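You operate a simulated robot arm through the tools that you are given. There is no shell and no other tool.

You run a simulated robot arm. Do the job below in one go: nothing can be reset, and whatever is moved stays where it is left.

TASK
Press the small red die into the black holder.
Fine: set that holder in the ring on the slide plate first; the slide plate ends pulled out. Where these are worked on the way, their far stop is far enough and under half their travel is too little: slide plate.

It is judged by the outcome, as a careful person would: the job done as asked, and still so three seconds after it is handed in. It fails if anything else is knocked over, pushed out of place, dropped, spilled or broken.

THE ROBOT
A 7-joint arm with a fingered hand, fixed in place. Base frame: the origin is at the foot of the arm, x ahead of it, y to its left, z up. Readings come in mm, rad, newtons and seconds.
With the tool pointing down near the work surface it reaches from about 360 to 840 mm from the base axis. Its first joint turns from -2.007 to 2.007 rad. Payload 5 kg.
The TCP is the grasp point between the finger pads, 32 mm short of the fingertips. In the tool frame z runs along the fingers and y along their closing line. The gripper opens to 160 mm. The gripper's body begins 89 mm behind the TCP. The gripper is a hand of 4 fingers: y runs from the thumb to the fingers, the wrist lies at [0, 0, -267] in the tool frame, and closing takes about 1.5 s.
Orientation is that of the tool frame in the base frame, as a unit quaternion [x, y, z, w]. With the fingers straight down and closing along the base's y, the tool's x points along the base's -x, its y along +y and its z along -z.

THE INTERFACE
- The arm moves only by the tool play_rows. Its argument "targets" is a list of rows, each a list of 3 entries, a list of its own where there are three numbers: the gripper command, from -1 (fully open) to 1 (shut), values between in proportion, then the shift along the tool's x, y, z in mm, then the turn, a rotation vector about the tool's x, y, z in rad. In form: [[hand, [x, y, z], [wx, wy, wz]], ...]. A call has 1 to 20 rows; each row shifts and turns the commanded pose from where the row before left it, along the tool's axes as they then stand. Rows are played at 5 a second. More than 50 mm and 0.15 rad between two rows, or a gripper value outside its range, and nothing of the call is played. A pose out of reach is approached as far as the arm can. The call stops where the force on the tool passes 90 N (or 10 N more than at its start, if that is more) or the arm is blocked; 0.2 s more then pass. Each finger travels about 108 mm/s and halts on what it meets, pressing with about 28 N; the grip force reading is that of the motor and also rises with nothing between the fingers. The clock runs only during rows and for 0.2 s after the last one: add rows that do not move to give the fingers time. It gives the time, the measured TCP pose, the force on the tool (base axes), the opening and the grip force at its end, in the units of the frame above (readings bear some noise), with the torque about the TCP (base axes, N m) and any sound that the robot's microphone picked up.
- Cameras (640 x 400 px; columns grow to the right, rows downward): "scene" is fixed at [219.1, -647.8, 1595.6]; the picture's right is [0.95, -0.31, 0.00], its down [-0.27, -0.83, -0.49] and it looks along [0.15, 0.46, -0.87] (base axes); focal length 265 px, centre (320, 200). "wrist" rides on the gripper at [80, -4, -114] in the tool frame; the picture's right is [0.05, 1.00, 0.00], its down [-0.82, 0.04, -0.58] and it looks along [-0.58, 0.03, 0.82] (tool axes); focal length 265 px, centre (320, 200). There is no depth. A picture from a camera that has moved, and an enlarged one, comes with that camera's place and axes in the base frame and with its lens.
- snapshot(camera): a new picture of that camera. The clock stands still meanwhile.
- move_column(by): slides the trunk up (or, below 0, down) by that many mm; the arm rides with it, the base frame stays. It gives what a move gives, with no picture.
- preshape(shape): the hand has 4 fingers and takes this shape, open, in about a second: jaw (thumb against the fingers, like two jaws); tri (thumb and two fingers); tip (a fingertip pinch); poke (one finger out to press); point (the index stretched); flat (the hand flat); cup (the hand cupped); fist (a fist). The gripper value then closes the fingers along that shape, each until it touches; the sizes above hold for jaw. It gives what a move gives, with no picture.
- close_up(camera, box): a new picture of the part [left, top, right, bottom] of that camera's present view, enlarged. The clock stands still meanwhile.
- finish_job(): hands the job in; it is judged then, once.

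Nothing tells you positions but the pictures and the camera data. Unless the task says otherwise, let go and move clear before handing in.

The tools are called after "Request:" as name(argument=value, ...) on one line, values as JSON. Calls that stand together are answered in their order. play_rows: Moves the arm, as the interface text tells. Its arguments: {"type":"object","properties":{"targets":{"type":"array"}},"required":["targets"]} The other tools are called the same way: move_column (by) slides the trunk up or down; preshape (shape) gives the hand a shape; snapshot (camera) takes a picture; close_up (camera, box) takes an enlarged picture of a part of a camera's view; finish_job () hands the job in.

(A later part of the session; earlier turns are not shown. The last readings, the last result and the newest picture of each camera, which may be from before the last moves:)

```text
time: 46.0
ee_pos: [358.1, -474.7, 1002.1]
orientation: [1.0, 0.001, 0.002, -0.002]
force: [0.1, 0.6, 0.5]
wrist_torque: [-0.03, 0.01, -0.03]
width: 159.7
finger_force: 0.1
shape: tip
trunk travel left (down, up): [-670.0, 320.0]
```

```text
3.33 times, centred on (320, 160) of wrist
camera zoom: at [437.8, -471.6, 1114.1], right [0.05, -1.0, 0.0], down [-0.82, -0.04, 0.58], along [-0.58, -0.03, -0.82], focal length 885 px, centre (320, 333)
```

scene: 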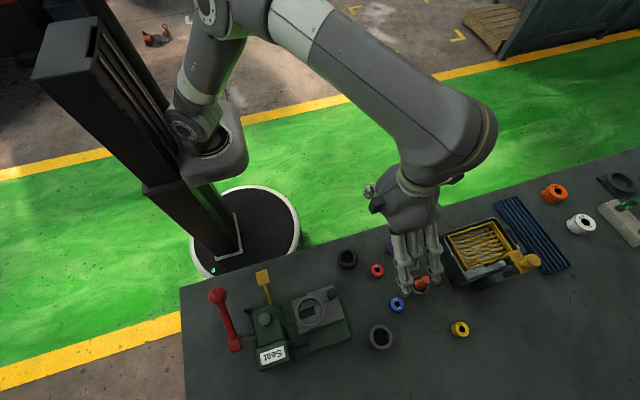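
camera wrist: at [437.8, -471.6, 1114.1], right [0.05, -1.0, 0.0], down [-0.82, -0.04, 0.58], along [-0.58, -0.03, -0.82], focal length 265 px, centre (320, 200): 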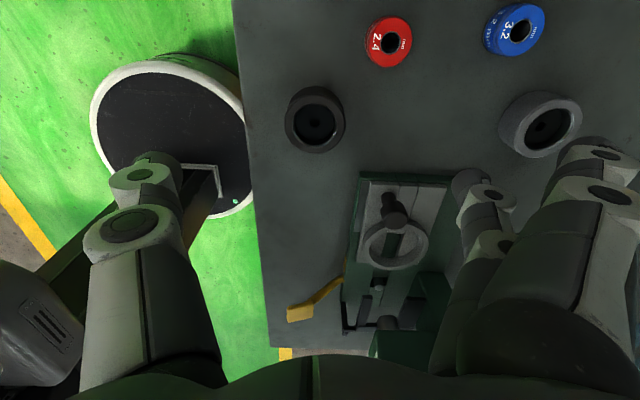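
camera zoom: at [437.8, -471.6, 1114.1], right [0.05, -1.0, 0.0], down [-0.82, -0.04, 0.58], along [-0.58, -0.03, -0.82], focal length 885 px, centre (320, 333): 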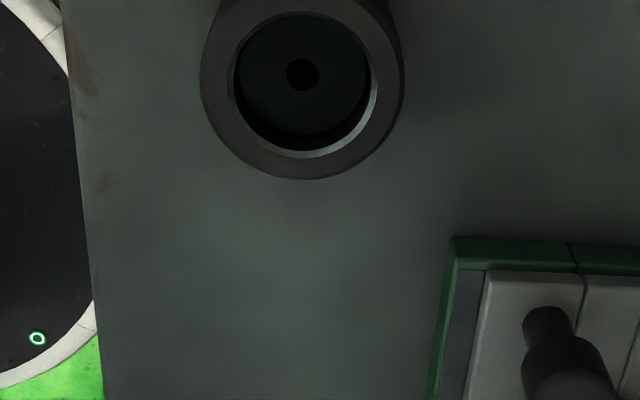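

The holder rim is at about (356, -470, 884), roughly 52 mm across. I'll partly close the pinch and come down over it, pausing to check.

Request:
play_rows(targets=[[-0.05, [-1, -2, 30], [0, 0, 0]], [-0.05, [-1, -2.7, 30], [0, 0, 0]], [-0.05, [0, 0, 15], [0, 0, 0]], [-0.05, [0, 0, 0], [0, 0, 0]], [-0.05, [0, 0, 0], [0, 0, 0]]])

Request:
snapshot(camera="wrist")

Request:
close_up(camera="scene", box=[300, 210, 460, 310])

```text
time: 47.2
ee_pos: [355.7, -469.4, 926.7]
orientation: [1.0, 0.001, 0.001, -0.002]
force: [0.2, -0.2, 0.9]
wrist_torque: [0.0, 0.04, 0.0]
width: 84.7
finger_force: 0.1
shape: tip
trunk travel left (down, up): [-670.0, 320.0]
```

```text
taken
camera wrist: at [436.3, -466.6, 1038.8], right [0.05, -1.0, 0.0], down [-0.82, -0.05, 0.58], along [-0.58, -0.03, -0.82], focal length 265 px, centre (320, 200)
```

wrist: 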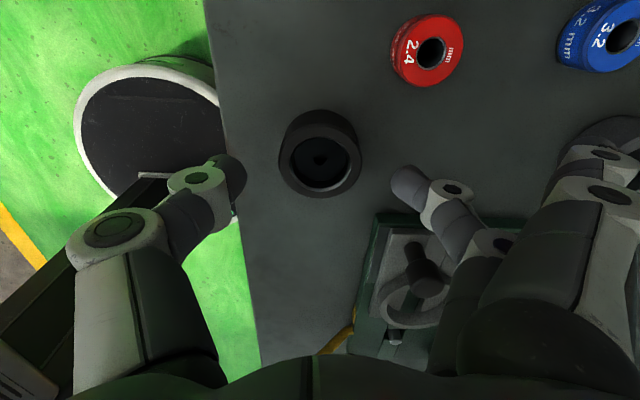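

```text
4.00 times, centred on (380, 260) of scene
camera zoom: at [219.1, -647.8, 1595.6], right [0.95, -0.31, 0.0], down [-0.27, -0.83, -0.49], along [0.15, 0.46, -0.87], focal length 1059 px, centre (80, -40)
```

zoom: 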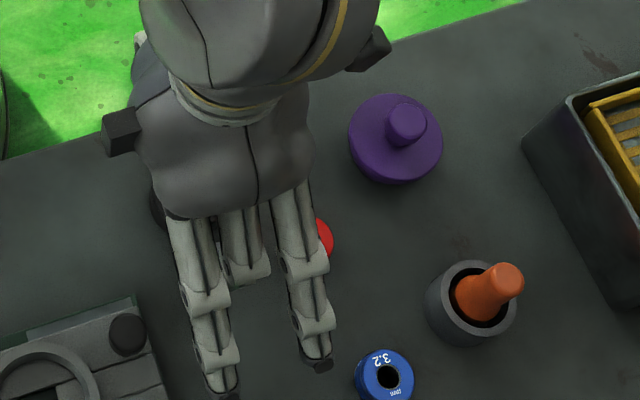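

Alignment over the holder is good. I'll go down to grip height and close.

Request:
play_rows(targets=[[-0.05, [0, 0, 12], [0, 0, 0]], [-0.05, [0, 0, 12], [0, 0, 0]], [-0.05, [0, 0, 0], [0, 0, 0]]])

Request:
snapshot(camera="wrist")

Request:
close_up(camera="scene", box=[300, 210, 460, 310])

```text
time: 48.0
ee_pos: [357.1, -468.3, 902.2]
orientation: [1.0, 0.0, 0.002, -0.002]
force: [-0.7, -0.2, 0.4]
wrist_torque: [0.02, 0.04, 0.0]
width: 84.6
finger_force: 0.0
shape: tip
trunk travel left (down, up): [-670.0, 320.0]
```

```text
taken
camera wrist: at [437.0, -465.8, 1014.5], right [0.05, -1.0, 0.0], down [-0.82, -0.05, 0.58], along [-0.58, -0.03, -0.82], focal length 265 px, centre (320, 200)
```

wrist: 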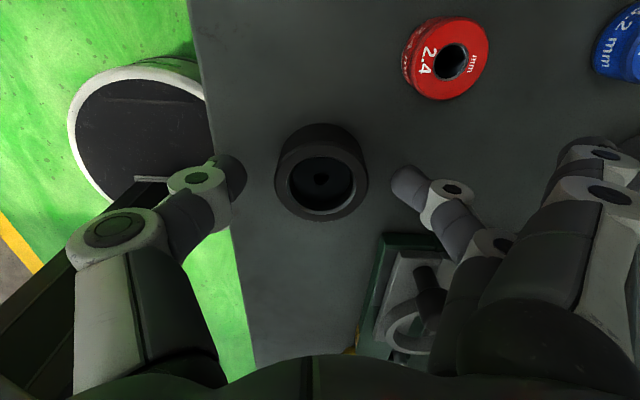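

```text
4.00 times, centred on (380, 260) of scene
camera zoom: at [219.1, -647.8, 1595.6], right [0.95, -0.31, 0.0], down [-0.27, -0.83, -0.49], along [0.15, 0.46, -0.87], focal length 1059 px, centre (80, -40)
```

zoom: 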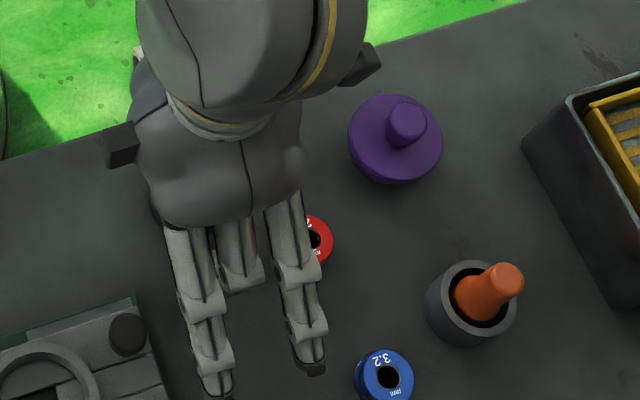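

Request:
play_rows(targets=[[0.3, [0, 0, 0], [0, 0, 0]], [0.6, [0, 0, 0], [0, 0, 0]], [1, [0, 0, 0], [0, 0, 0]], [1, [0, 0, 0], [0, 0, 0]], [1, [0, 0, 0], [0, 0, 0]], [1, [0, 0, 0], [0, 0, 0]]])

Request:
snapshot(camera="wrist")

Request:
close_up(camera="wrist", box=[220, 100, 420, 240])

```text
time: 49.4
ee_pos: [357.0, -469.1, 903.1]
orientation: [1.0, 0.001, 0.001, -0.001]
force: [0.1, 0.3, -0.1]
wrist_torque: [-0.03, -0.04, -0.03]
width: 46.7
finger_force: 28.7
shape: tip
trunk travel left (down, up): [-670.0, 320.0]
```

```text
taken
camera wrist: at [437.0, -465.9, 1014.4], right [0.05, -1.0, 0.0], down [-0.82, -0.05, 0.58], along [-0.58, -0.03, -0.82], focal length 265 px, centre (320, 200)
```

wrist: 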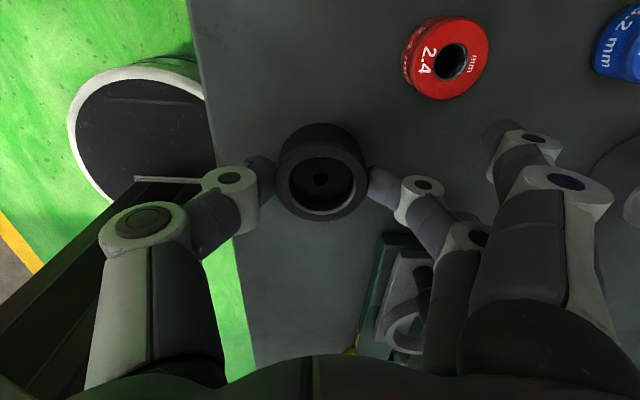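

```text
2.86 times, centred on (320, 170) of wrist
camera zoom: at [437.0, -465.9, 1014.4], right [0.05, -1.0, 0.0], down [-0.82, -0.05, 0.58], along [-0.58, -0.03, -0.82], focal length 758 px, centre (320, 286)
```

zoom: 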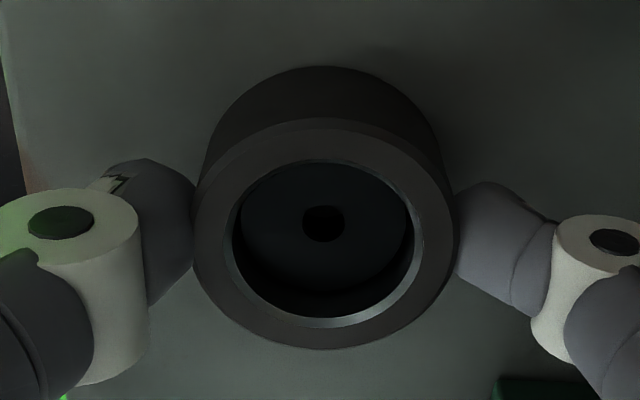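

The holder is gripped at 46.7 mm. I'll lift it and check that it hangs straight.

Request:
play_rows(targets=[[1, [0, 0, -10], [0, 0, 0]], [1, [0, 0, -25], [0, 0, 0]], [1, [0, 0, -35], [0, 0, 0]], [1, [0, 0, -35], [0, 0, 0]], [1, [0, 0, 0], [0, 0, 0]]])

Request:
snapshot(camera="wrist")

Request:
close_up(camera="scene", box=[300, 180, 460, 310])

```text
time: 50.6
ee_pos: [358.3, -470.7, 1006.6]
orientation: [1.0, 0.001, 0.0, -0.002]
force: [1.3, 0.3, -3.5]
wrist_torque: [-0.01, 0.02, 0.01]
width: 46.8
finger_force: 28.5
shape: tip
trunk travel left (down, up): [-670.0, 320.0]
```

```text
taken
camera wrist: at [437.5, -467.0, 1119.4], right [0.05, -1.0, 0.0], down [-0.82, -0.05, 0.58], along [-0.58, -0.03, -0.82], focal length 265 px, centre (320, 200)
```

wrist: 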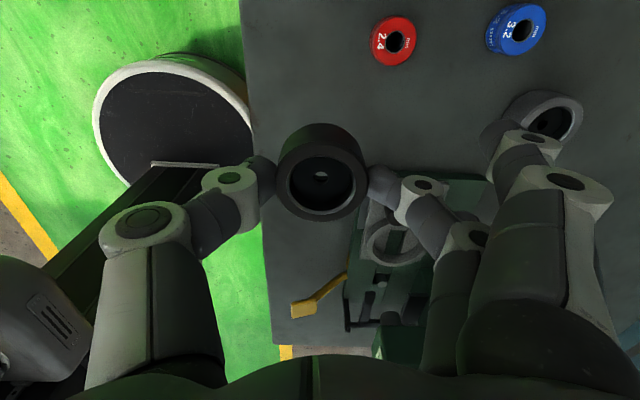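

```text
3.08 times, centred on (380, 245) of scene
camera zoom: at [219.1, -647.8, 1595.6], right [0.95, -0.31, 0.0], down [-0.27, -0.83, -0.49], along [0.15, 0.46, -0.87], focal length 815 px, centre (135, 62)
```

zoom: 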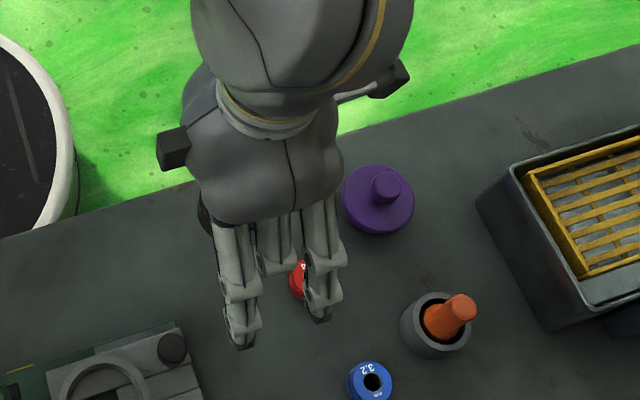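

The holder is held upright. I'll turn the hand to 150° and carry it over the ring at a safe height.

Request:
play_rows(targets=[[1, [0, 0, -5], [0, 0, -0.131]], [1, [0, 0, -5], [0, 0, -0.131]], [1, [0, 0, 0], [0, 0, -0.131]], [1, [0, 0, 0], [0, 0, -0.131]], [1, [-42.6, 3.7, 0], [0, 0, 0]], [1, [-42.6, 3.7, 0], [0, 0, 0]], [1, [-42.6, 3.7, 0], [0, 0, 0]], [1, [-42.6, 3.7, 0], [0, 0, 0]], [1, [0, 0, 0], [0, 0, 0]]])

Request:
snapshot(camera="wrist")

Request:
close_up(camera="scene", box=[180, 180, 380, 370])

```text
time: 52.6
ee_pos: [218.3, -569.8, 1015.3]
orientation: [0.966, 0.26, 0.001, -0.002]
force: [-0.1, 1.3, -3.3]
wrist_torque: [0.02, -0.01, 0.02]
width: 46.6
finger_force: 28.2
shape: tip
trunk travel left (down, up): [-670.0, 320.0]
```

```text
taken
camera wrist: at [284.6, -526.0, 1128.0], right [0.55, -0.84, 0.0], down [-0.68, -0.45, 0.57], along [-0.48, -0.31, -0.82], focal length 265 px, centre (320, 200)
```

wrist: 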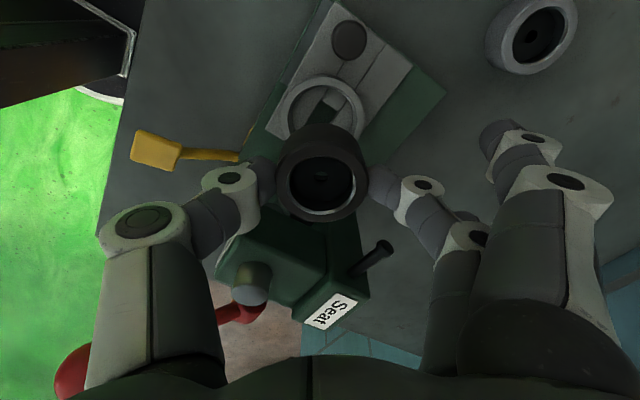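

```text
2.11 times, centred on (280, 275) of scene
camera zoom: at [219.1, -647.8, 1595.6], right [0.95, -0.31, 0.0], down [-0.27, -0.83, -0.49], along [0.15, 0.46, -0.87], focal length 557 px, centre (404, 42)
```

zoom: 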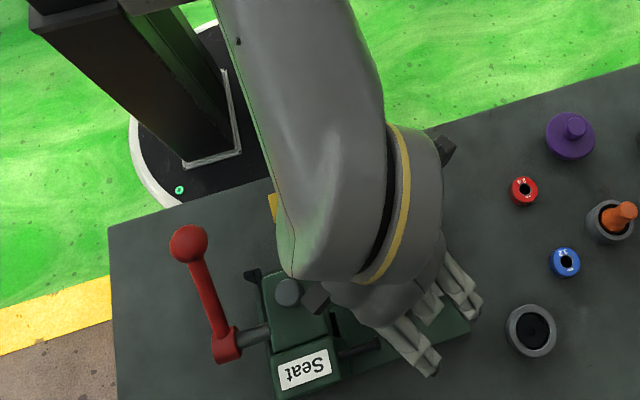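

The holder hovers over the ring. I'll lower partway to compare it against the ring.

Request:
play_rows(targets=[[1, [0, 0, 20], [0, 0, 0]], [1, [0, 0, 20], [0, 0, 0]], [1, [0, 0, 20], [0, 0, 0]], [1, [0, 0, 0], [0, 0, 0]]])

Request:
close_up(camera="wrist", box=[220, 40, 420, 240])

Request:
snapshot(camera="wrist")

Request:
close_up(camera="scene", box=[180, 180, 380, 370])

```text
time: 53.6
ee_pos: [217.6, -568.5, 956.0]
orientation: [0.966, 0.26, 0.001, -0.003]
force: [0.6, 0.9, -3.0]
wrist_torque: [0.02, 0.02, 0.01]
width: 46.9
finger_force: 27.4
shape: tip
trunk travel left (down, up): [-670.0, 320.0]
```

```text
2.00 times, centred on (320, 140) of wrist
camera zoom: at [284.4, -525.9, 1069.1], right [0.55, -0.84, 0.0], down [-0.68, -0.45, 0.57], along [-0.48, -0.31, -0.82], focal length 531 px, centre (320, 320)
```

zoom: 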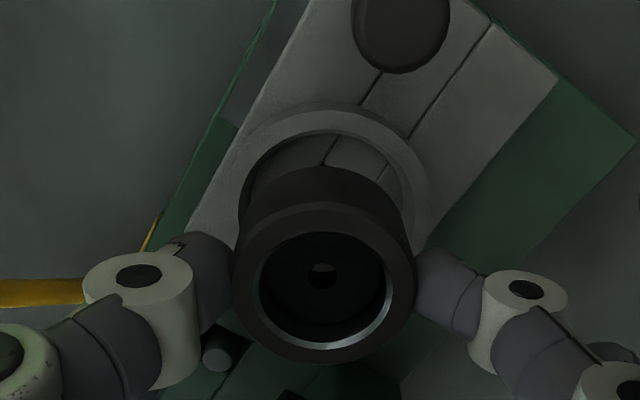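

```text
taken
camera wrist: at [284.4, -525.9, 1069.1], right [0.55, -0.84, 0.0], down [-0.68, -0.45, 0.57], along [-0.48, -0.31, -0.82], focal length 265 px, centre (320, 200)
```

wrist: 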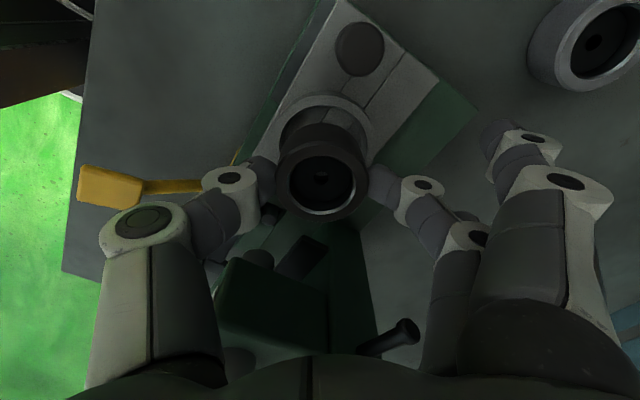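

```text
2.11 times, centred on (280, 275) of scene
camera zoom: at [219.1, -647.8, 1595.6], right [0.95, -0.31, 0.0], down [-0.27, -0.83, -0.49], along [0.15, 0.46, -0.87], focal length 557 px, centre (404, 42)
```

zoom: 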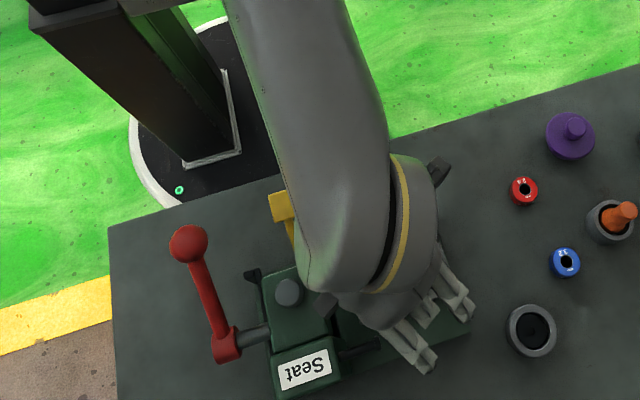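

The ring sits about 2.5 mm toward the fingers' side from where the holder is. I'll correct that and lower in small steps.

Request:
play_rows(targets=[[1, [0, 2.5, 0], [0, 0, 0]], [1, [0, 0, 9], [0, 0, 0]], [1, [0, 0, 9], [0, 0, 0]], [1, [0, 0, 6], [0, 0, 0]], [1, [0, 0, 0], [0, 0, 0]]])

Request:
close_up(camera="wrist", box=[220, 40, 420, 240])

```text
time: 54.8
ee_pos: [219.8, -572.7, 931.9]
orientation: [0.966, 0.26, 0.001, -0.002]
force: [0.0, -0.7, -4.1]
wrist_torque: [-0.02, 0.0, 0.01]
width: 46.6
finger_force: 27.8
shape: tip
trunk travel left (down, up): [-670.0, 320.0]
```

```text
2.00 times, centred on (320, 140) of wrist
camera zoom: at [285.9, -527.8, 1044.3], right [0.55, -0.84, 0.0], down [-0.68, -0.45, 0.57], along [-0.48, -0.31, -0.82], focal length 531 px, centre (320, 320)
```

zoom: 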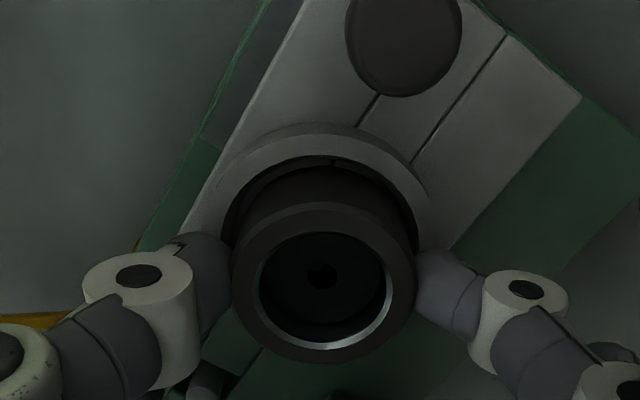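

Centred now. I'll lower gently to contact.

Request:
play_rows(targets=[[1, [0, 0, 4], [0, 0, 0]], [1, [0, 0, 2], [0, 0, 0]], [1, [0, 0, 0], [0, 0, 0]]])

Request:
play_rows(targets=[[1, [0, 0, 2], [0, 0, 0]], [1, [0, 0, 0], [0, 0, 0]]])

Request:
play_rows(targets=[[1, [0, 0, 2], [0, 0, 0]], [1, [0, 0, 0], [0, 0, 0]]])

Request:
close_up(camera="wrist", box=[220, 40, 420, 240])

```text
time: 55.6
ee_pos: [217.7, -571.7, 930.5]
orientation: [0.966, 0.26, 0.001, 0.002]
force: [1.7, -4.5, 20.7]
wrist_torque: [-0.85, -0.41, -0.03]
width: 48.7
finger_force: 28.6
shape: tip
trunk travel left (down, up): [-670.0, 320.0]
```

```text
time: 56.2
ee_pos: [218.9, -570.0, 928.8]
orientation: [0.966, 0.26, 0.002, 0.002]
force: [1.5, -6.7, 37.1]
wrist_torque: [-1.04, -0.54, -0.14]
width: 50.7
finger_force: 28.5
shape: tip
trunk travel left (down, up): [-670.0, 320.0]
```

```text
time: 56.8
ee_pos: [218.9, -571.8, 927.1]
orientation: [0.966, 0.259, 0.001, 0.003]
force: [0.9, -4.3, 47.8]
wrist_torque: [-0.69, -0.29, -0.13]
width: 51.1
finger_force: 27.9
shape: tip
trunk travel left (down, up): [-670.0, 320.0]
```

```text
2.00 times, centred on (320, 140) of wrist
camera zoom: at [284.9, -526.4, 1039.5], right [0.55, -0.84, 0.01], down [-0.69, -0.44, 0.58], along [-0.48, -0.32, -0.82], focal length 531 px, centre (320, 320)
```

zoom: 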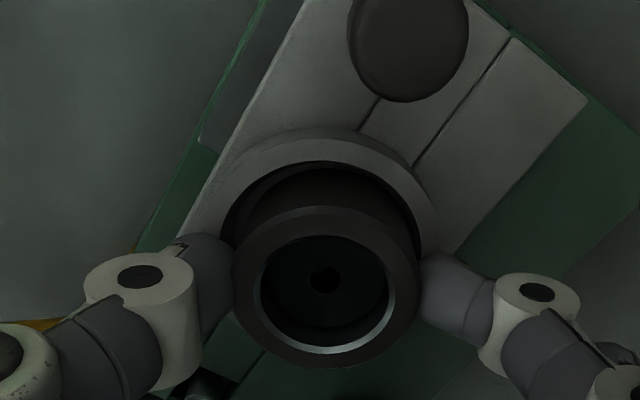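

There's a firm contact, but I need to know whether the holder sits inside the ring or on its rim. Looking closer.

Request:
close_up(camera="wrist", box=[265, 95, 385, 175])

Request:
close_up(camera="wrist", box=[240, 140, 360, 230])

```text
5.00 times, centred on (325, 135) of wrist
camera zoom: at [284.9, -526.4, 1039.5], right [0.55, -0.84, 0.01], down [-0.69, -0.44, 0.58], along [-0.48, -0.32, -0.82], focal length 1327 px, centre (295, 525)
```

zoom: 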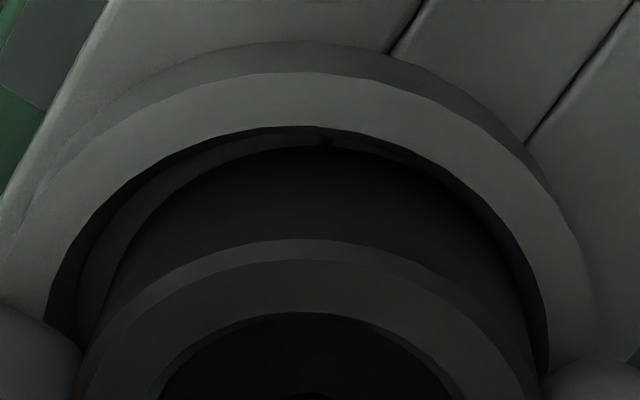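

```text
4.44 times, centred on (300, 185) of wrist
camera zoom: at [284.9, -526.4, 1039.5], right [0.55, -0.84, 0.01], down [-0.69, -0.44, 0.58], along [-0.48, -0.32, -0.82], focal length 1180 px, centre (409, 267)
```

zoom: 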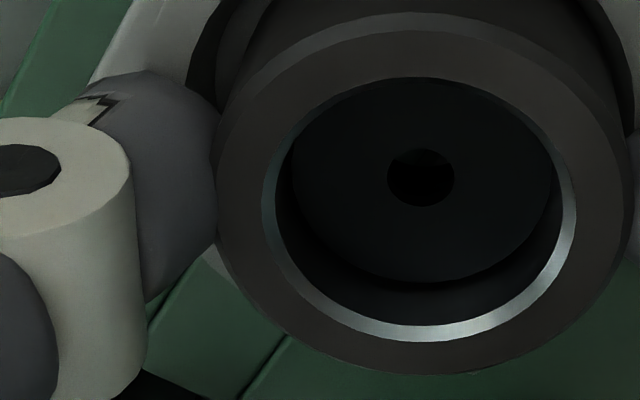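

Geometry says the holder's bottom is about 11 mm below the ring's top, on the plate, but it lies some 3 mm off centre toward the far wall. I'll ease up, centre it, lower again and release.

Request:
play_rows(targets=[[1, [0, 0, -4], [0, 0, 0]], [1, [0, 0, -2], [0, 0, 0]], [1, [3, 0, 0], [0, 0, 0]], [1, [0, 0, 0], [0, 0, 0]]])

Request:
close_up(camera="wrist", box=[245, 85, 395, 235])

```text
time: 57.8
ee_pos: [220.0, -568.3, 928.0]
orientation: [0.966, 0.26, 0.002, -0.002]
force: [-4.2, -3.7, 13.1]
wrist_torque: [-0.5, -0.13, -0.16]
width: 50.4
finger_force: 28.1
shape: tip
trunk travel left (down, up): [-670.0, 320.0]
```

```text
2.67 times, centred on (320, 160) of wrist
camera zoom: at [287.0, -525.4, 1040.5], right [0.54, -0.84, 0.0], down [-0.69, -0.45, 0.57], along [-0.48, -0.31, -0.82], focal length 708 px, centre (320, 307)
```

zoom: 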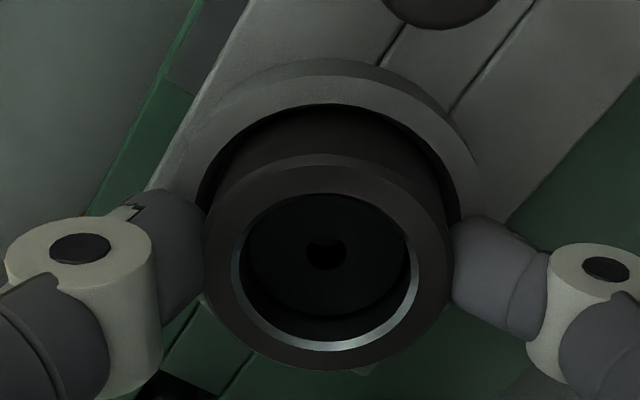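

Request:
play_rows(targets=[[0.2, [0, 0, 0], [0, 0, 0]], [0.1, [0, 0, 0], [0, 0, 0]], [-0.05, [0, 0, 0], [0, 0, 0]], [-0.05, [0, 0, 0], [0, 0, 0]], [-0.05, [0, 0, 0], [0, 0, 0]]])

Request:
close_up(camera="wrist", box=[245, 85, 395, 235])

```text
time: 59.0
ee_pos: [221.2, -568.7, 928.5]
orientation: [0.966, 0.26, 0.001, -0.002]
force: [0.4, 0.3, 0.4]
wrist_torque: [0.01, 0.01, -0.02]
width: 82.9
finger_force: 0.1
shape: tip
trunk travel left (down, up): [-670.0, 320.0]
```

```text
2.67 times, centred on (320, 160) of wrist
camera zoom: at [288.1, -526.0, 1040.9], right [0.55, -0.84, 0.0], down [-0.68, -0.45, 0.57], along [-0.48, -0.31, -0.82], focal length 708 px, centre (320, 307)
```

zoom: 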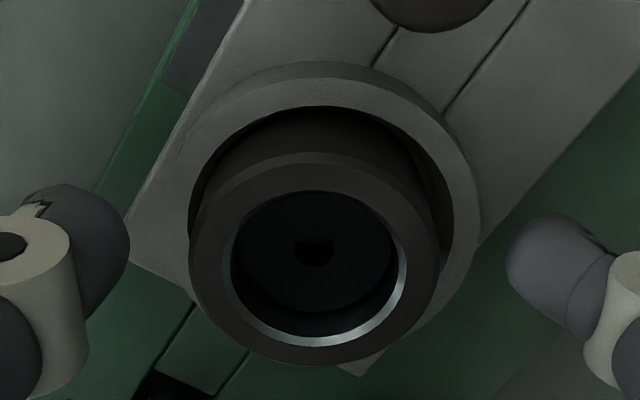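

Released; the holder sits inside the ring. I'll rise and inspect it.

Request:
play_rows(targets=[[-0.05, [0, 0, -20], [0, 0, 0]], [-0.05, [0, 0, -40], [0, 0, 0]], [-0.05, [0, 0, -40], [0, 0, 0]], [-0.05, [30, 0, -10], [0, 0, 0]], [-0.05, [40, 0, 0], [0, 0, 0]], [-0.05, [0, 0, 0], [0, 0, 0]]])

Request:
close_up(camera="wrist", box=[220, 110, 420, 280])

Request:
close_up(camera="scene", box=[220, 250, 400, 370])

```text
time: 60.4
ee_pos: [282.1, -535.2, 1038.5]
orientation: [0.966, 0.26, 0.001, -0.001]
force: [-0.2, -0.2, 0.5]
wrist_torque: [-0.01, 0.04, 0.0]
width: 83.2
finger_force: 0.1
shape: tip
trunk travel left (down, up): [-670.0, 320.0]
```

```text
2.35 times, centred on (320, 195) of wrist
camera zoom: at [348.7, -491.8, 1150.4], right [0.55, -0.84, 0.0], down [-0.69, -0.45, 0.57], along [-0.48, -0.31, -0.82], focal length 624 px, centre (320, 212)
```

zoom: 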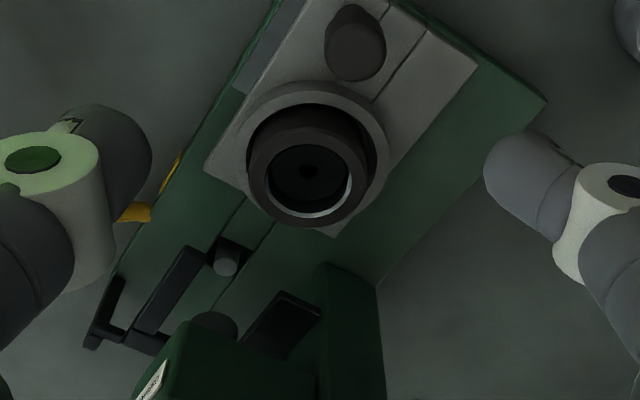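

```text
3.33 times, centred on (310, 310) of scene
camera zoom: at [219.1, -647.8, 1595.6], right [0.95, -0.31, 0.0], down [-0.27, -0.83, -0.49], along [0.15, 0.46, -0.87], focal length 882 px, centre (353, -167)
```

zoom: 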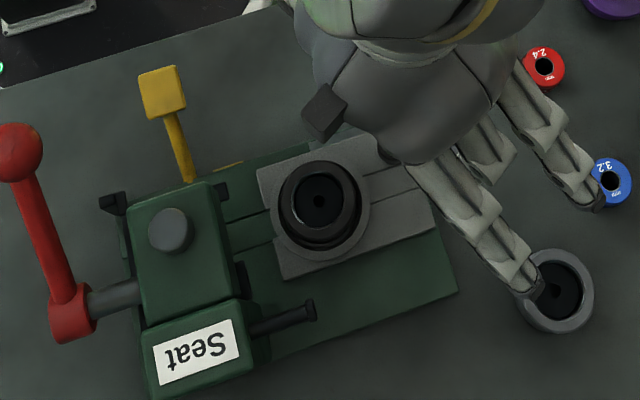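

The holder is upright in the ring. Next is the red die near (423, -524). I'll hover over it and turn the hand to about 225° so the side fingers miss the blue die and the other parts.

Request:
play_rows(targets=[[-0.05, [42.5, 20.3, 0], [0, 0, 0]], [-0.05, [42.5, 20.3, 0], [0, 0, 0]], [-0.05, [42.5, 20.3, 0], [0, 0, 0]], [-0.05, [0, 0, 0], [0, 0, 0.1454]], [-0.05, [0, 0, 0], [0, 0, 0.1454]], [-0.05, [0, 0, 0], [0, 0, 0.1454]], [-0.05, [0, 0, 0], [0, 0, 0.1454]], [-0.05, [0, 0, 0], [0, 0, 0.1454]], [-0.05, [0, 0, 0], [0, 0, 0.1454]], [-0.05, [0, 0, 0], [0, 0, 0.1454]], [-0.05, [0, 0, 0], [0, 0, 0.1454]], [-0.05, [0, 0, 0], [0, 0, 0.1454]], [-0.05, [0, 0, 0], [0, 0, 0]]])

Request:
snapshot(camera="wrist")

Request:
snapshot(camera="scene")

```text
time: 63.2
ee_pos: [423.5, -523.5, 1039.4]
orientation: [0.924, -0.382, -0.001, -0.001]
force: [-0.5, 0.1, 0.8]
wrist_torque: [0.01, -0.02, 0.06]
width: 83.3
finger_force: 0.1
shape: tip
trunk travel left (down, up): [-670.0, 320.0]
```

```text
taken
camera wrist: at [481.9, -577.7, 1150.5], right [-0.67, -0.74, 0.0], down [-0.61, 0.54, 0.58], along [-0.43, 0.39, -0.82], focal length 265 px, centre (320, 200)
```

wrist: 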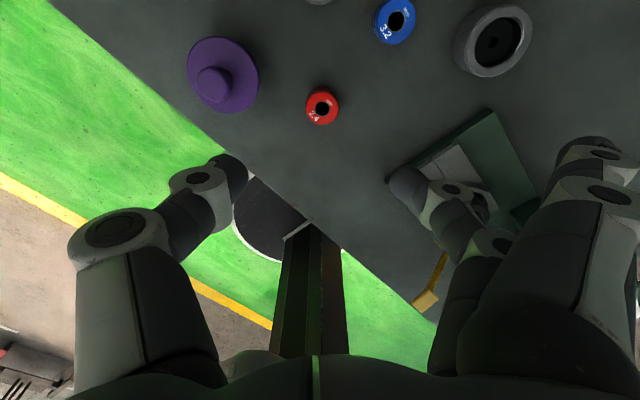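

```text
taken
```

scene: 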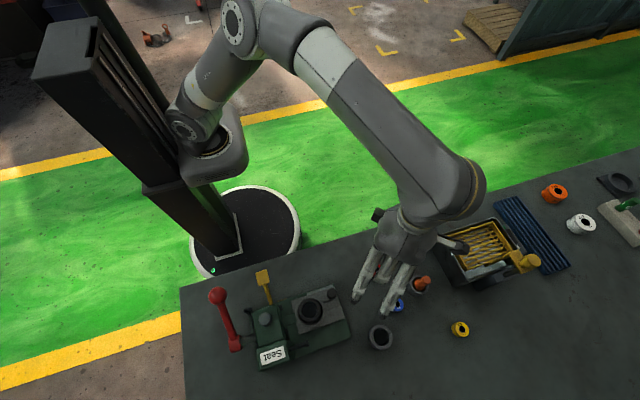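

Well placed over the red die. I'll descend in stages with the pinch opened to about 65 mm.

Request:
play_rows(targets=[[0.15, [0.4, 1.8, 36], [0, 0, 0]], [0.15, [0, 0, 36], [0, 0, 0]], [0.15, [0, 0, 36], [0, 0, 0]], [0.15, [0, 0, 0], [0, 0, 0]], [0.15, [0, 0, 0], [0, 0, 0]]])

Request:
snapshot(camera="wrist")

Request:
close_up(camera="scene", box=[320, 220, 480, 350])

```text
time: 64.4
ee_pos: [420.6, -525.5, 931.2]
orientation: [0.924, -0.382, 0.0, -0.002]
force: [-1.1, -0.2, 0.1]
wrist_torque: [0.01, 0.03, -0.01]
width: 68.7
finger_force: 0.0
shape: tip
trunk travel left (down, up): [-670.0, 320.0]
```

```text
taken
camera wrist: at [480.2, -579.5, 1042.0], right [-0.67, -0.74, 0.0], down [-0.61, 0.54, 0.58], along [-0.43, 0.39, -0.82], focal length 265 px, centre (320, 200)
```

wrist: 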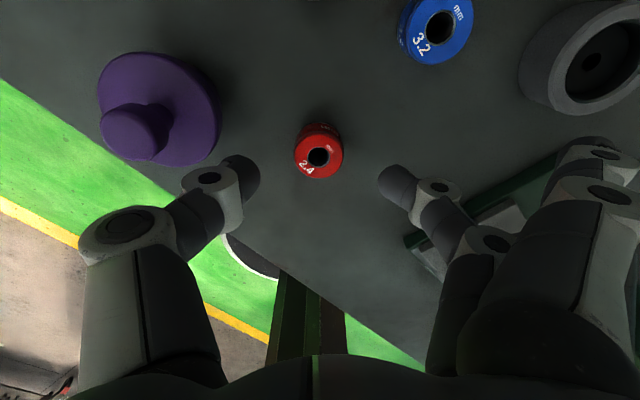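

```text
3.08 times, centred on (400, 285) of scene
camera zoom: at [219.1, -647.8, 1595.6], right [0.95, -0.31, 0.0], down [-0.27, -0.83, -0.49], along [0.15, 0.46, -0.87], focal length 815 px, centre (74, -62)
```

zoom: 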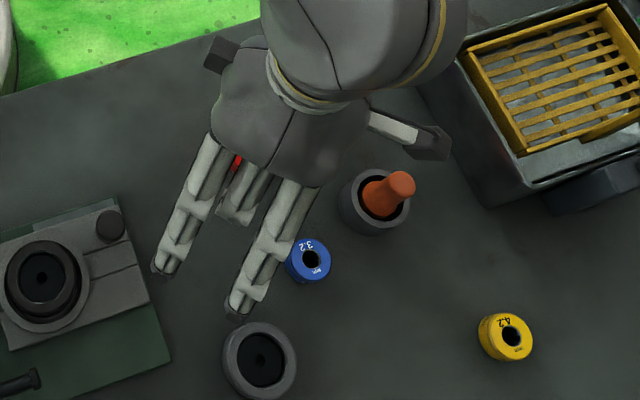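

The side fingers flare wide here and come close to the grey holder, so I'll turn another 7° for clearance and centre on the die before going down.

Request:
play_rows(targets=[[0.15, [0, 0, 0], [0, 0, 0.12]], [0.15, [1, -1.2, 0], [0, 0, 0]], [0.15, [0, 0, 15], [0, 0, 0]], [0.15, [0, 0, 0], [0, 0, 0]]])

Request:
snapshot(camera="wrist")

Request:
close_up(camera="scene", box=[320, 220, 480, 350])

```text
time: 65.4
ee_pos: [423.5, -524.4, 915.2]
orientation: [0.9, -0.437, 0.0, -0.001]
force: [-0.4, -0.3, 0.4]
wrist_torque: [0.03, 0.0, 0.01]
width: 68.9
finger_force: 0.1
shape: tip
trunk travel left (down, up): [-670.0, 320.0]
```

```text
taken
camera wrist: at [475.6, -585.9, 1027.6], right [-0.75, -0.66, 0.0], down [-0.54, 0.61, 0.58], along [-0.38, 0.44, -0.82], focal length 265 px, centre (320, 200)
```

wrist: 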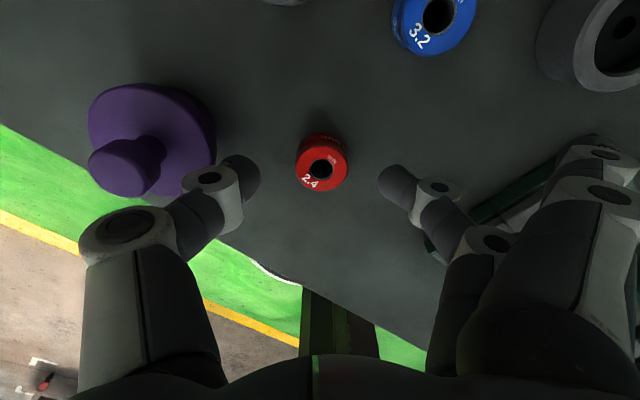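

```text
3.08 times, centred on (400, 285) of scene
camera zoom: at [219.1, -647.8, 1595.6], right [0.95, -0.31, 0.0], down [-0.27, -0.83, -0.49], along [0.15, 0.46, -0.87], focal length 815 px, centre (74, -62)
```

zoom: 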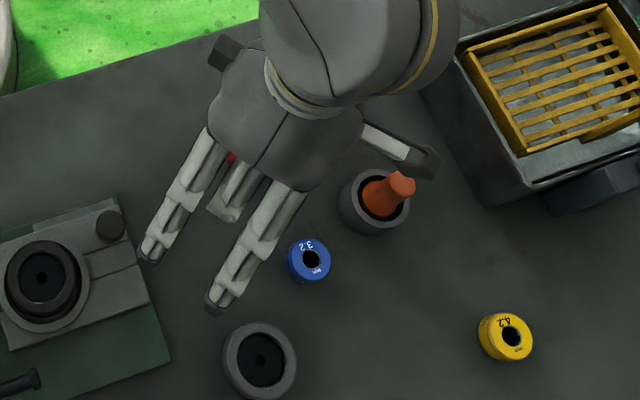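

Clearances look good. Going down to grip height and closing.

Request:
play_rows(targets=[[0.15, [0, 0, 10], [0, 0, 0]], [0.15, [0, 0, 9], [0, 0, 0]], [0.15, [0, 0, 0], [0, 0, 0]]])

Request:
play_rows(targets=[[0.4, [0, 0, 0], [0, 0, 0]], [0.6, [0, 0, 0], [0, 0, 0]], [1, [0, 0, 0], [0, 0, 0]], [1, [0, 0, 0], [0, 0, 0]], [1, [0, 0, 0], [0, 0, 0]], [1, [0, 0, 0], [0, 0, 0]]])

Request:
snapshot(camera="wrist")

Request:
close_up(camera="wrist", box=[240, 120, 400, 240])

```text
time: 66.2
ee_pos: [423.8, -524.1, 897.2]
orientation: [0.9, -0.436, 0.001, -0.002]
force: [-0.2, -0.1, 0.5]
wrist_torque: [0.0, 0.01, 0.02]
width: 68.5
finger_force: 0.1
shape: tip
trunk travel left (down, up): [-670.0, 320.0]
```

```text
time: 67.6
ee_pos: [423.8, -523.6, 897.3]
orientation: [0.9, -0.436, 0.0, -0.003]
force: [1.2, 0.7, 0.5]
wrist_torque: [0.0, -0.01, -0.01]
width: 27.7
finger_force: 28.0
shape: tip
trunk travel left (down, up): [-670.0, 320.0]
```

```text
taken
camera wrist: at [475.8, -585.9, 1008.9], right [-0.75, -0.66, 0.0], down [-0.54, 0.61, 0.58], along [-0.38, 0.44, -0.82], focal length 265 px, centre (320, 200)
```

wrist: 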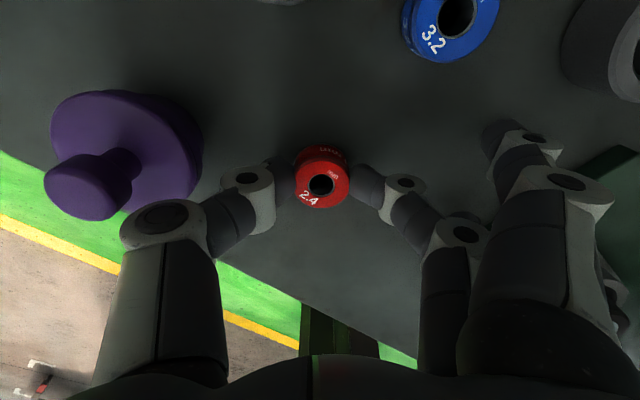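

```text
3.33 times, centred on (320, 180) of wrist
camera zoom: at [475.8, -585.9, 1008.9], right [-0.75, -0.66, 0.0], down [-0.54, 0.61, 0.58], along [-0.38, 0.44, -0.82], focal length 885 px, centre (320, 267)
```

zoom: 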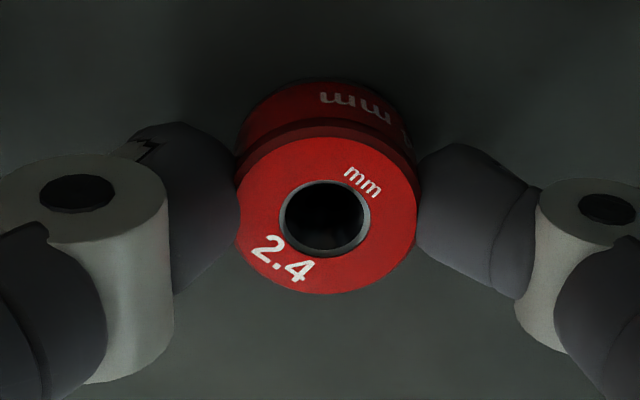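

The red die is gripped near its top. Lifting it now.

Request:
play_rows(targets=[[1, [0, 0, -8], [0, 0, 0]], [1, [0, 0, -25], [0, 0, 0]], [1, [0, 0, -40], [0, 0, 0]], [1, [0, 0, -45], [0, 0, 0]], [1, [0, 0, -25], [0, 0, 0]], [1, [0, 0, 0], [0, 0, 0]]])

Request:
close_up(camera="wrist", box=[240, 120, 400, 240])

Request:
close_up(camera="scene", box=[180, 220, 500, 370])

```text
time: 69.0
ee_pos: [423.3, -525.6, 1040.0]
orientation: [0.9, -0.436, 0.0, -0.002]
force: [0.1, 0.0, -0.5]
wrist_torque: [0.02, -0.02, 0.03]
width: 27.8
finger_force: 28.1
shape: tip
trunk travel left (down, up): [-670.0, 320.0]
```

```text
3.33 times, centred on (320, 180) of wrist
camera zoom: at [475.7, -586.5, 1151.5], right [-0.75, -0.66, 0.0], down [-0.54, 0.61, 0.58], along [-0.38, 0.44, -0.82], focal length 885 px, centre (320, 267)
```

zoom: 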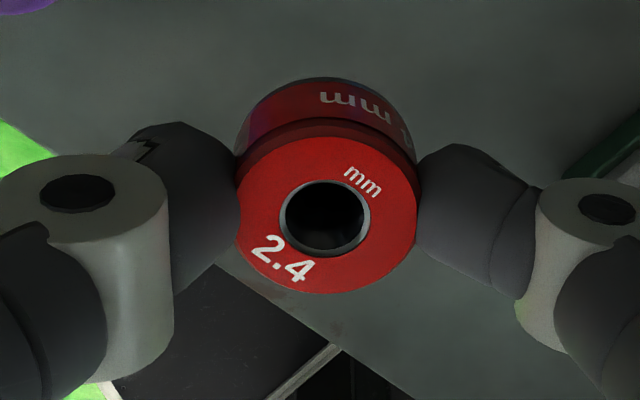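

```text
2.00 times, centred on (340, 295) of scene
camera zoom: at [219.1, -647.8, 1595.6], right [0.95, -0.31, 0.0], down [-0.27, -0.83, -0.49], along [0.15, 0.46, -0.87], focal length 530 px, centre (280, 10)
```

zoom: 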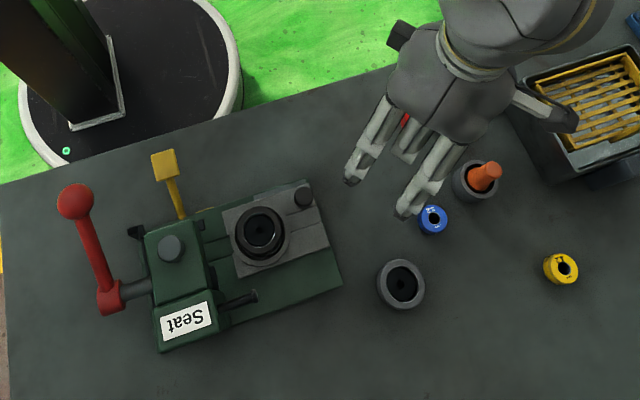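

The die hangs straight. I'll turn back to 150° and carry it over the holder.

Request:
play_rows(targets=[[1, [0, 0, 0], [0, 0, -0.143]], [1, [0, 0, 0], [0, 0, -0.143]], [1, [0, 0, 0], [0, 0, -0.143]], [1, [0, 0, 0], [0, 0, -0.143]], [1, [0, 0, 0], [0, 0, -0.143]], [1, [0, 0, 0], [0, 0, -0.143]], [1, [0, 0, 0], [0, 0, -0.143]], [1, [0, 0, 0], [0, 0, -0.143]], [1, [0, 0, 0], [0, 0, -0.143]], [1, [0, 0, 0], [0, 0, -0.143]], [1, [-39.5, -12.9, 0], [0, 0, 0]], [1, [-39.5, -12.9, 0], [0, 0, 0]], [1, [-39.5, -12.9, 0], [0, 0, 0]], [1, [-39.5, -12.9, 0], [0, 0, 0]], [1, [-39.5, -12.9, 0], [0, 0, 0]], [1, [0, 0, 0], [0, 0, 0]]])

Request:
snapshot(camera="wrist")

Request:
close_up(camera="wrist", box=[240, 80, 400, 240])

```text
time: 72.4
ee_pos: [219.5, -568.0, 1038.0]
orientation: [0.965, 0.261, 0.001, -0.001]
force: [-0.1, -0.1, -1.3]
wrist_torque: [-0.02, -0.02, 0.0]
width: 27.2
finger_force: 27.6
shape: tip
trunk travel left (down, up): [-670.0, 320.0]
```

```text
taken
camera wrist: at [285.9, -525.9, 1150.2], right [0.55, -0.84, 0.0], down [-0.68, -0.45, 0.57], along [-0.48, -0.31, -0.82], focal length 265 px, centre (320, 200)
```

wrist: 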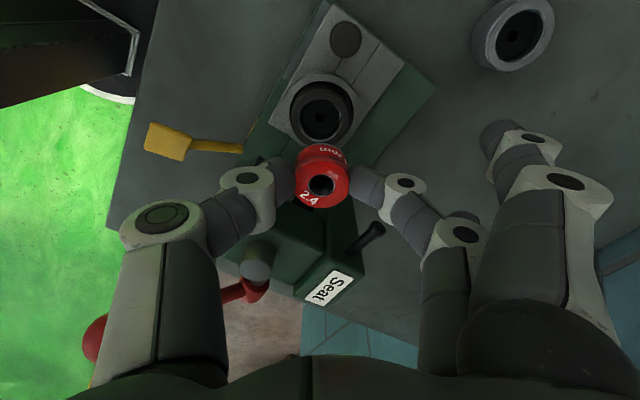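

```text
2.50 times, centred on (320, 160) of wrist
camera zoom: at [285.9, -525.9, 1150.2], right [0.55, -0.84, 0.0], down [-0.68, -0.45, 0.57], along [-0.48, -0.31, -0.82], focal length 664 px, centre (320, 300)
```

zoom: 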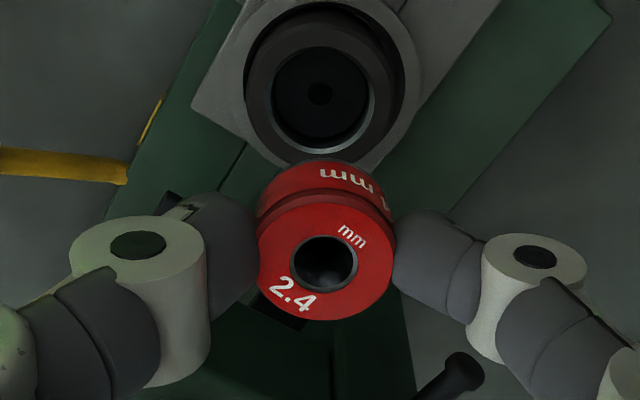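

By my estimate the die and holder are aligned within about 1 mm. I'll lower to just above the holder and verify.

Request:
play_rows(targets=[[1, [0, 0, 30], [0, 0, 0]], [1, [0, 0, 30], [0, 0, 0]], [1, [0, 0, 15], [0, 0, 0]], [1, [0, 0, 0], [0, 0, 0]]])

Request:
close_up(camera="wrist", box=[240, 100, 400, 220])

Request:
close_up(camera="scene", box=[220, 220, 400, 370])

```text
time: 73.4
ee_pos: [219.6, -568.8, 964.2]
orientation: [0.965, 0.261, 0.001, -0.001]
force: [-0.2, -1.1, -1.0]
wrist_torque: [-0.01, 0.01, 0.0]
width: 27.6
finger_force: 28.2
shape: tip
trunk travel left (down, up): [-670.0, 320.0]
```

```text
3.33 times, centred on (320, 160) of wrist
camera zoom: at [286.9, -525.3, 1076.4], right [0.55, -0.84, 0.0], down [-0.68, -0.45, 0.57], along [-0.48, -0.31, -0.82], focal length 885 px, centre (320, 333)
```

zoom: 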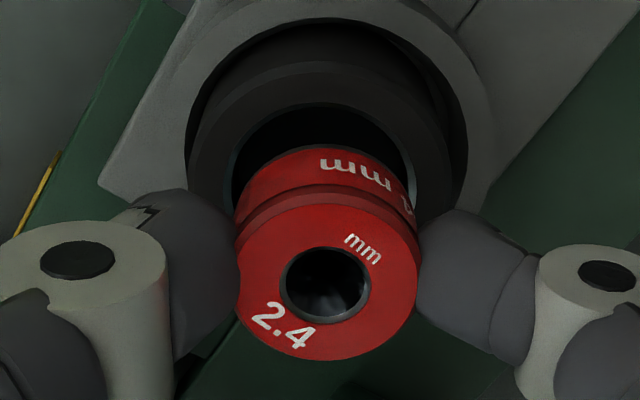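

```text
2.67 times, centred on (310, 295) of scene
camera zoom: at [219.1, -647.8, 1595.6], right [0.95, -0.31, 0.0], down [-0.27, -0.83, -0.49], along [0.15, 0.46, -0.87], focal length 706 px, centre (347, -53)
```

zoom: 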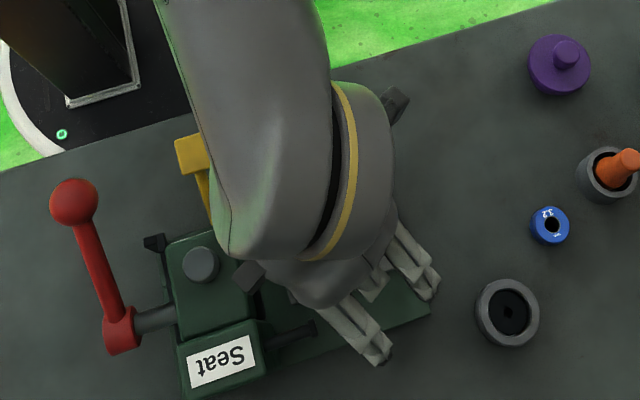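

Alignment looks good. Lowering in small steps until the die seats in the mouth.

Request:
play_rows(targets=[[1, [0, 0, 5], [0, 0, 0]], [1, [0, 0, 5], [0, 0, 0]], [1, [0, 0, 0], [0, 0, 0]]])

Request:
close_up(camera="wrist", box=[240, 100, 400, 220])

Request:
play_rows(targets=[[1, [0, 0, 3], [0, 0, 0]], [1, [0, 0, 0], [0, 0, 0]]])

Request:
close_up(camera="wrist", box=[240, 100, 400, 220])

```text
time: 74.2
ee_pos: [219.1, -568.1, 953.2]
orientation: [0.966, 0.26, 0.001, -0.002]
force: [0.0, 0.7, -1.4]
wrist_torque: [-0.01, -0.02, 0.02]
width: 27.4
finger_force: 27.5
shape: tip
trunk travel left (down, up): [-670.0, 320.0]
```

```text
3.33 times, centred on (320, 160) of wrist
camera zoom: at [286.8, -525.1, 1066.2], right [0.55, -0.84, 0.0], down [-0.68, -0.45, 0.57], along [-0.48, -0.31, -0.82], focal length 885 px, centre (320, 333)
```

zoom: 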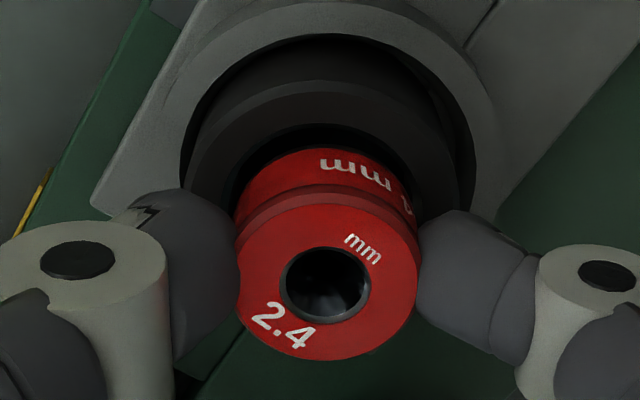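

```text
time: 74.8
ee_pos: [220.5, -569.0, 950.7]
orientation: [0.965, 0.261, 0.002, -0.003]
force: [0.4, -0.1, -1.5]
wrist_torque: [0.0, 0.01, 0.01]
width: 27.8
finger_force: 28.0
shape: tip
trunk travel left (down, up): [-670.0, 320.0]
```

```text
3.33 times, centred on (320, 160) of wrist
camera zoom: at [286.8, -525.2, 1063.5], right [0.55, -0.84, 0.0], down [-0.68, -0.45, 0.57], along [-0.48, -0.31, -0.82], focal length 885 px, centre (320, 333)
```

zoom: 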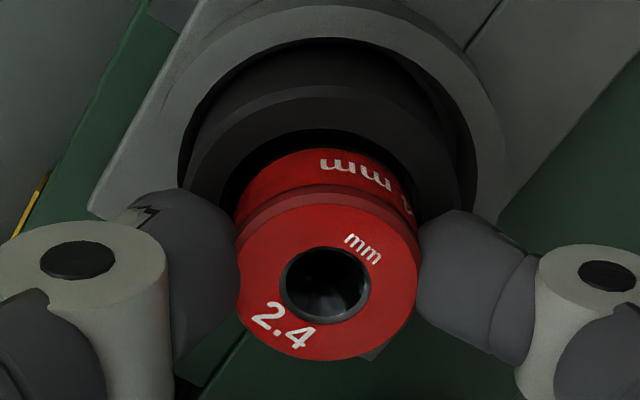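

Request:
play_rows(targets=[[1, [0.8, -0.7, 0], [0, 0, 0]], [1, [0, 0, 2], [0, 0, 0]], [1, [0, 0, 0], [0, 0, 0]]])

Request:
play_rows(targets=[[1, [0, 0, 2], [0, 0, 0]], [1, [0, 0, 0], [0, 0, 0]]])

Request:
play_rows(targets=[[1, [0, 0, 2], [0, 0, 0]], [1, [0, 0, 0], [0, 0, 0]]])

Request:
close_up(camera="wrist", box=[240, 100, 400, 220])

```text
time: 75.6
ee_pos: [220.3, -566.7, 948.1]
orientation: [0.966, 0.26, 0.001, -0.002]
force: [-0.1, -0.6, -1.5]
wrist_torque: [0.01, 0.04, -0.01]
width: 27.3
finger_force: 27.8
shape: tip
trunk travel left (down, up): [-670.0, 320.0]
```

```text
time: 76.2
ee_pos: [221.3, -566.9, 947.7]
orientation: [0.965, 0.261, 0.001, -0.002]
force: [0.1, 1.2, 4.1]
wrist_torque: [-0.11, -0.04, 0.02]
width: 27.6
finger_force: 27.9
shape: tip
trunk travel left (down, up): [-670.0, 320.0]
```

```text
time: 76.8
ee_pos: [221.4, -567.9, 946.7]
orientation: [0.966, 0.26, 0.001, 0.0]
force: [2.3, -4.1, 15.0]
wrist_torque: [-0.45, -0.25, 0.02]
width: 28.0
finger_force: 27.7
shape: tip
trunk travel left (down, up): [-670.0, 320.0]
```

```text
3.33 times, centred on (320, 160) of wrist
camera zoom: at [287.2, -523.8, 1059.5], right [0.55, -0.84, 0.0], down [-0.68, -0.45, 0.58], along [-0.48, -0.32, -0.82], focal length 885 px, centre (320, 333)
```

zoom: 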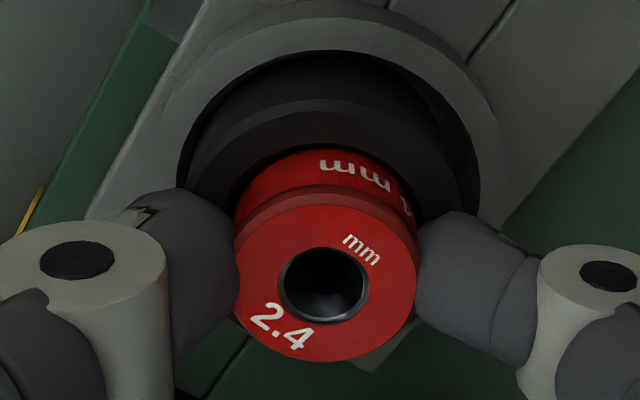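

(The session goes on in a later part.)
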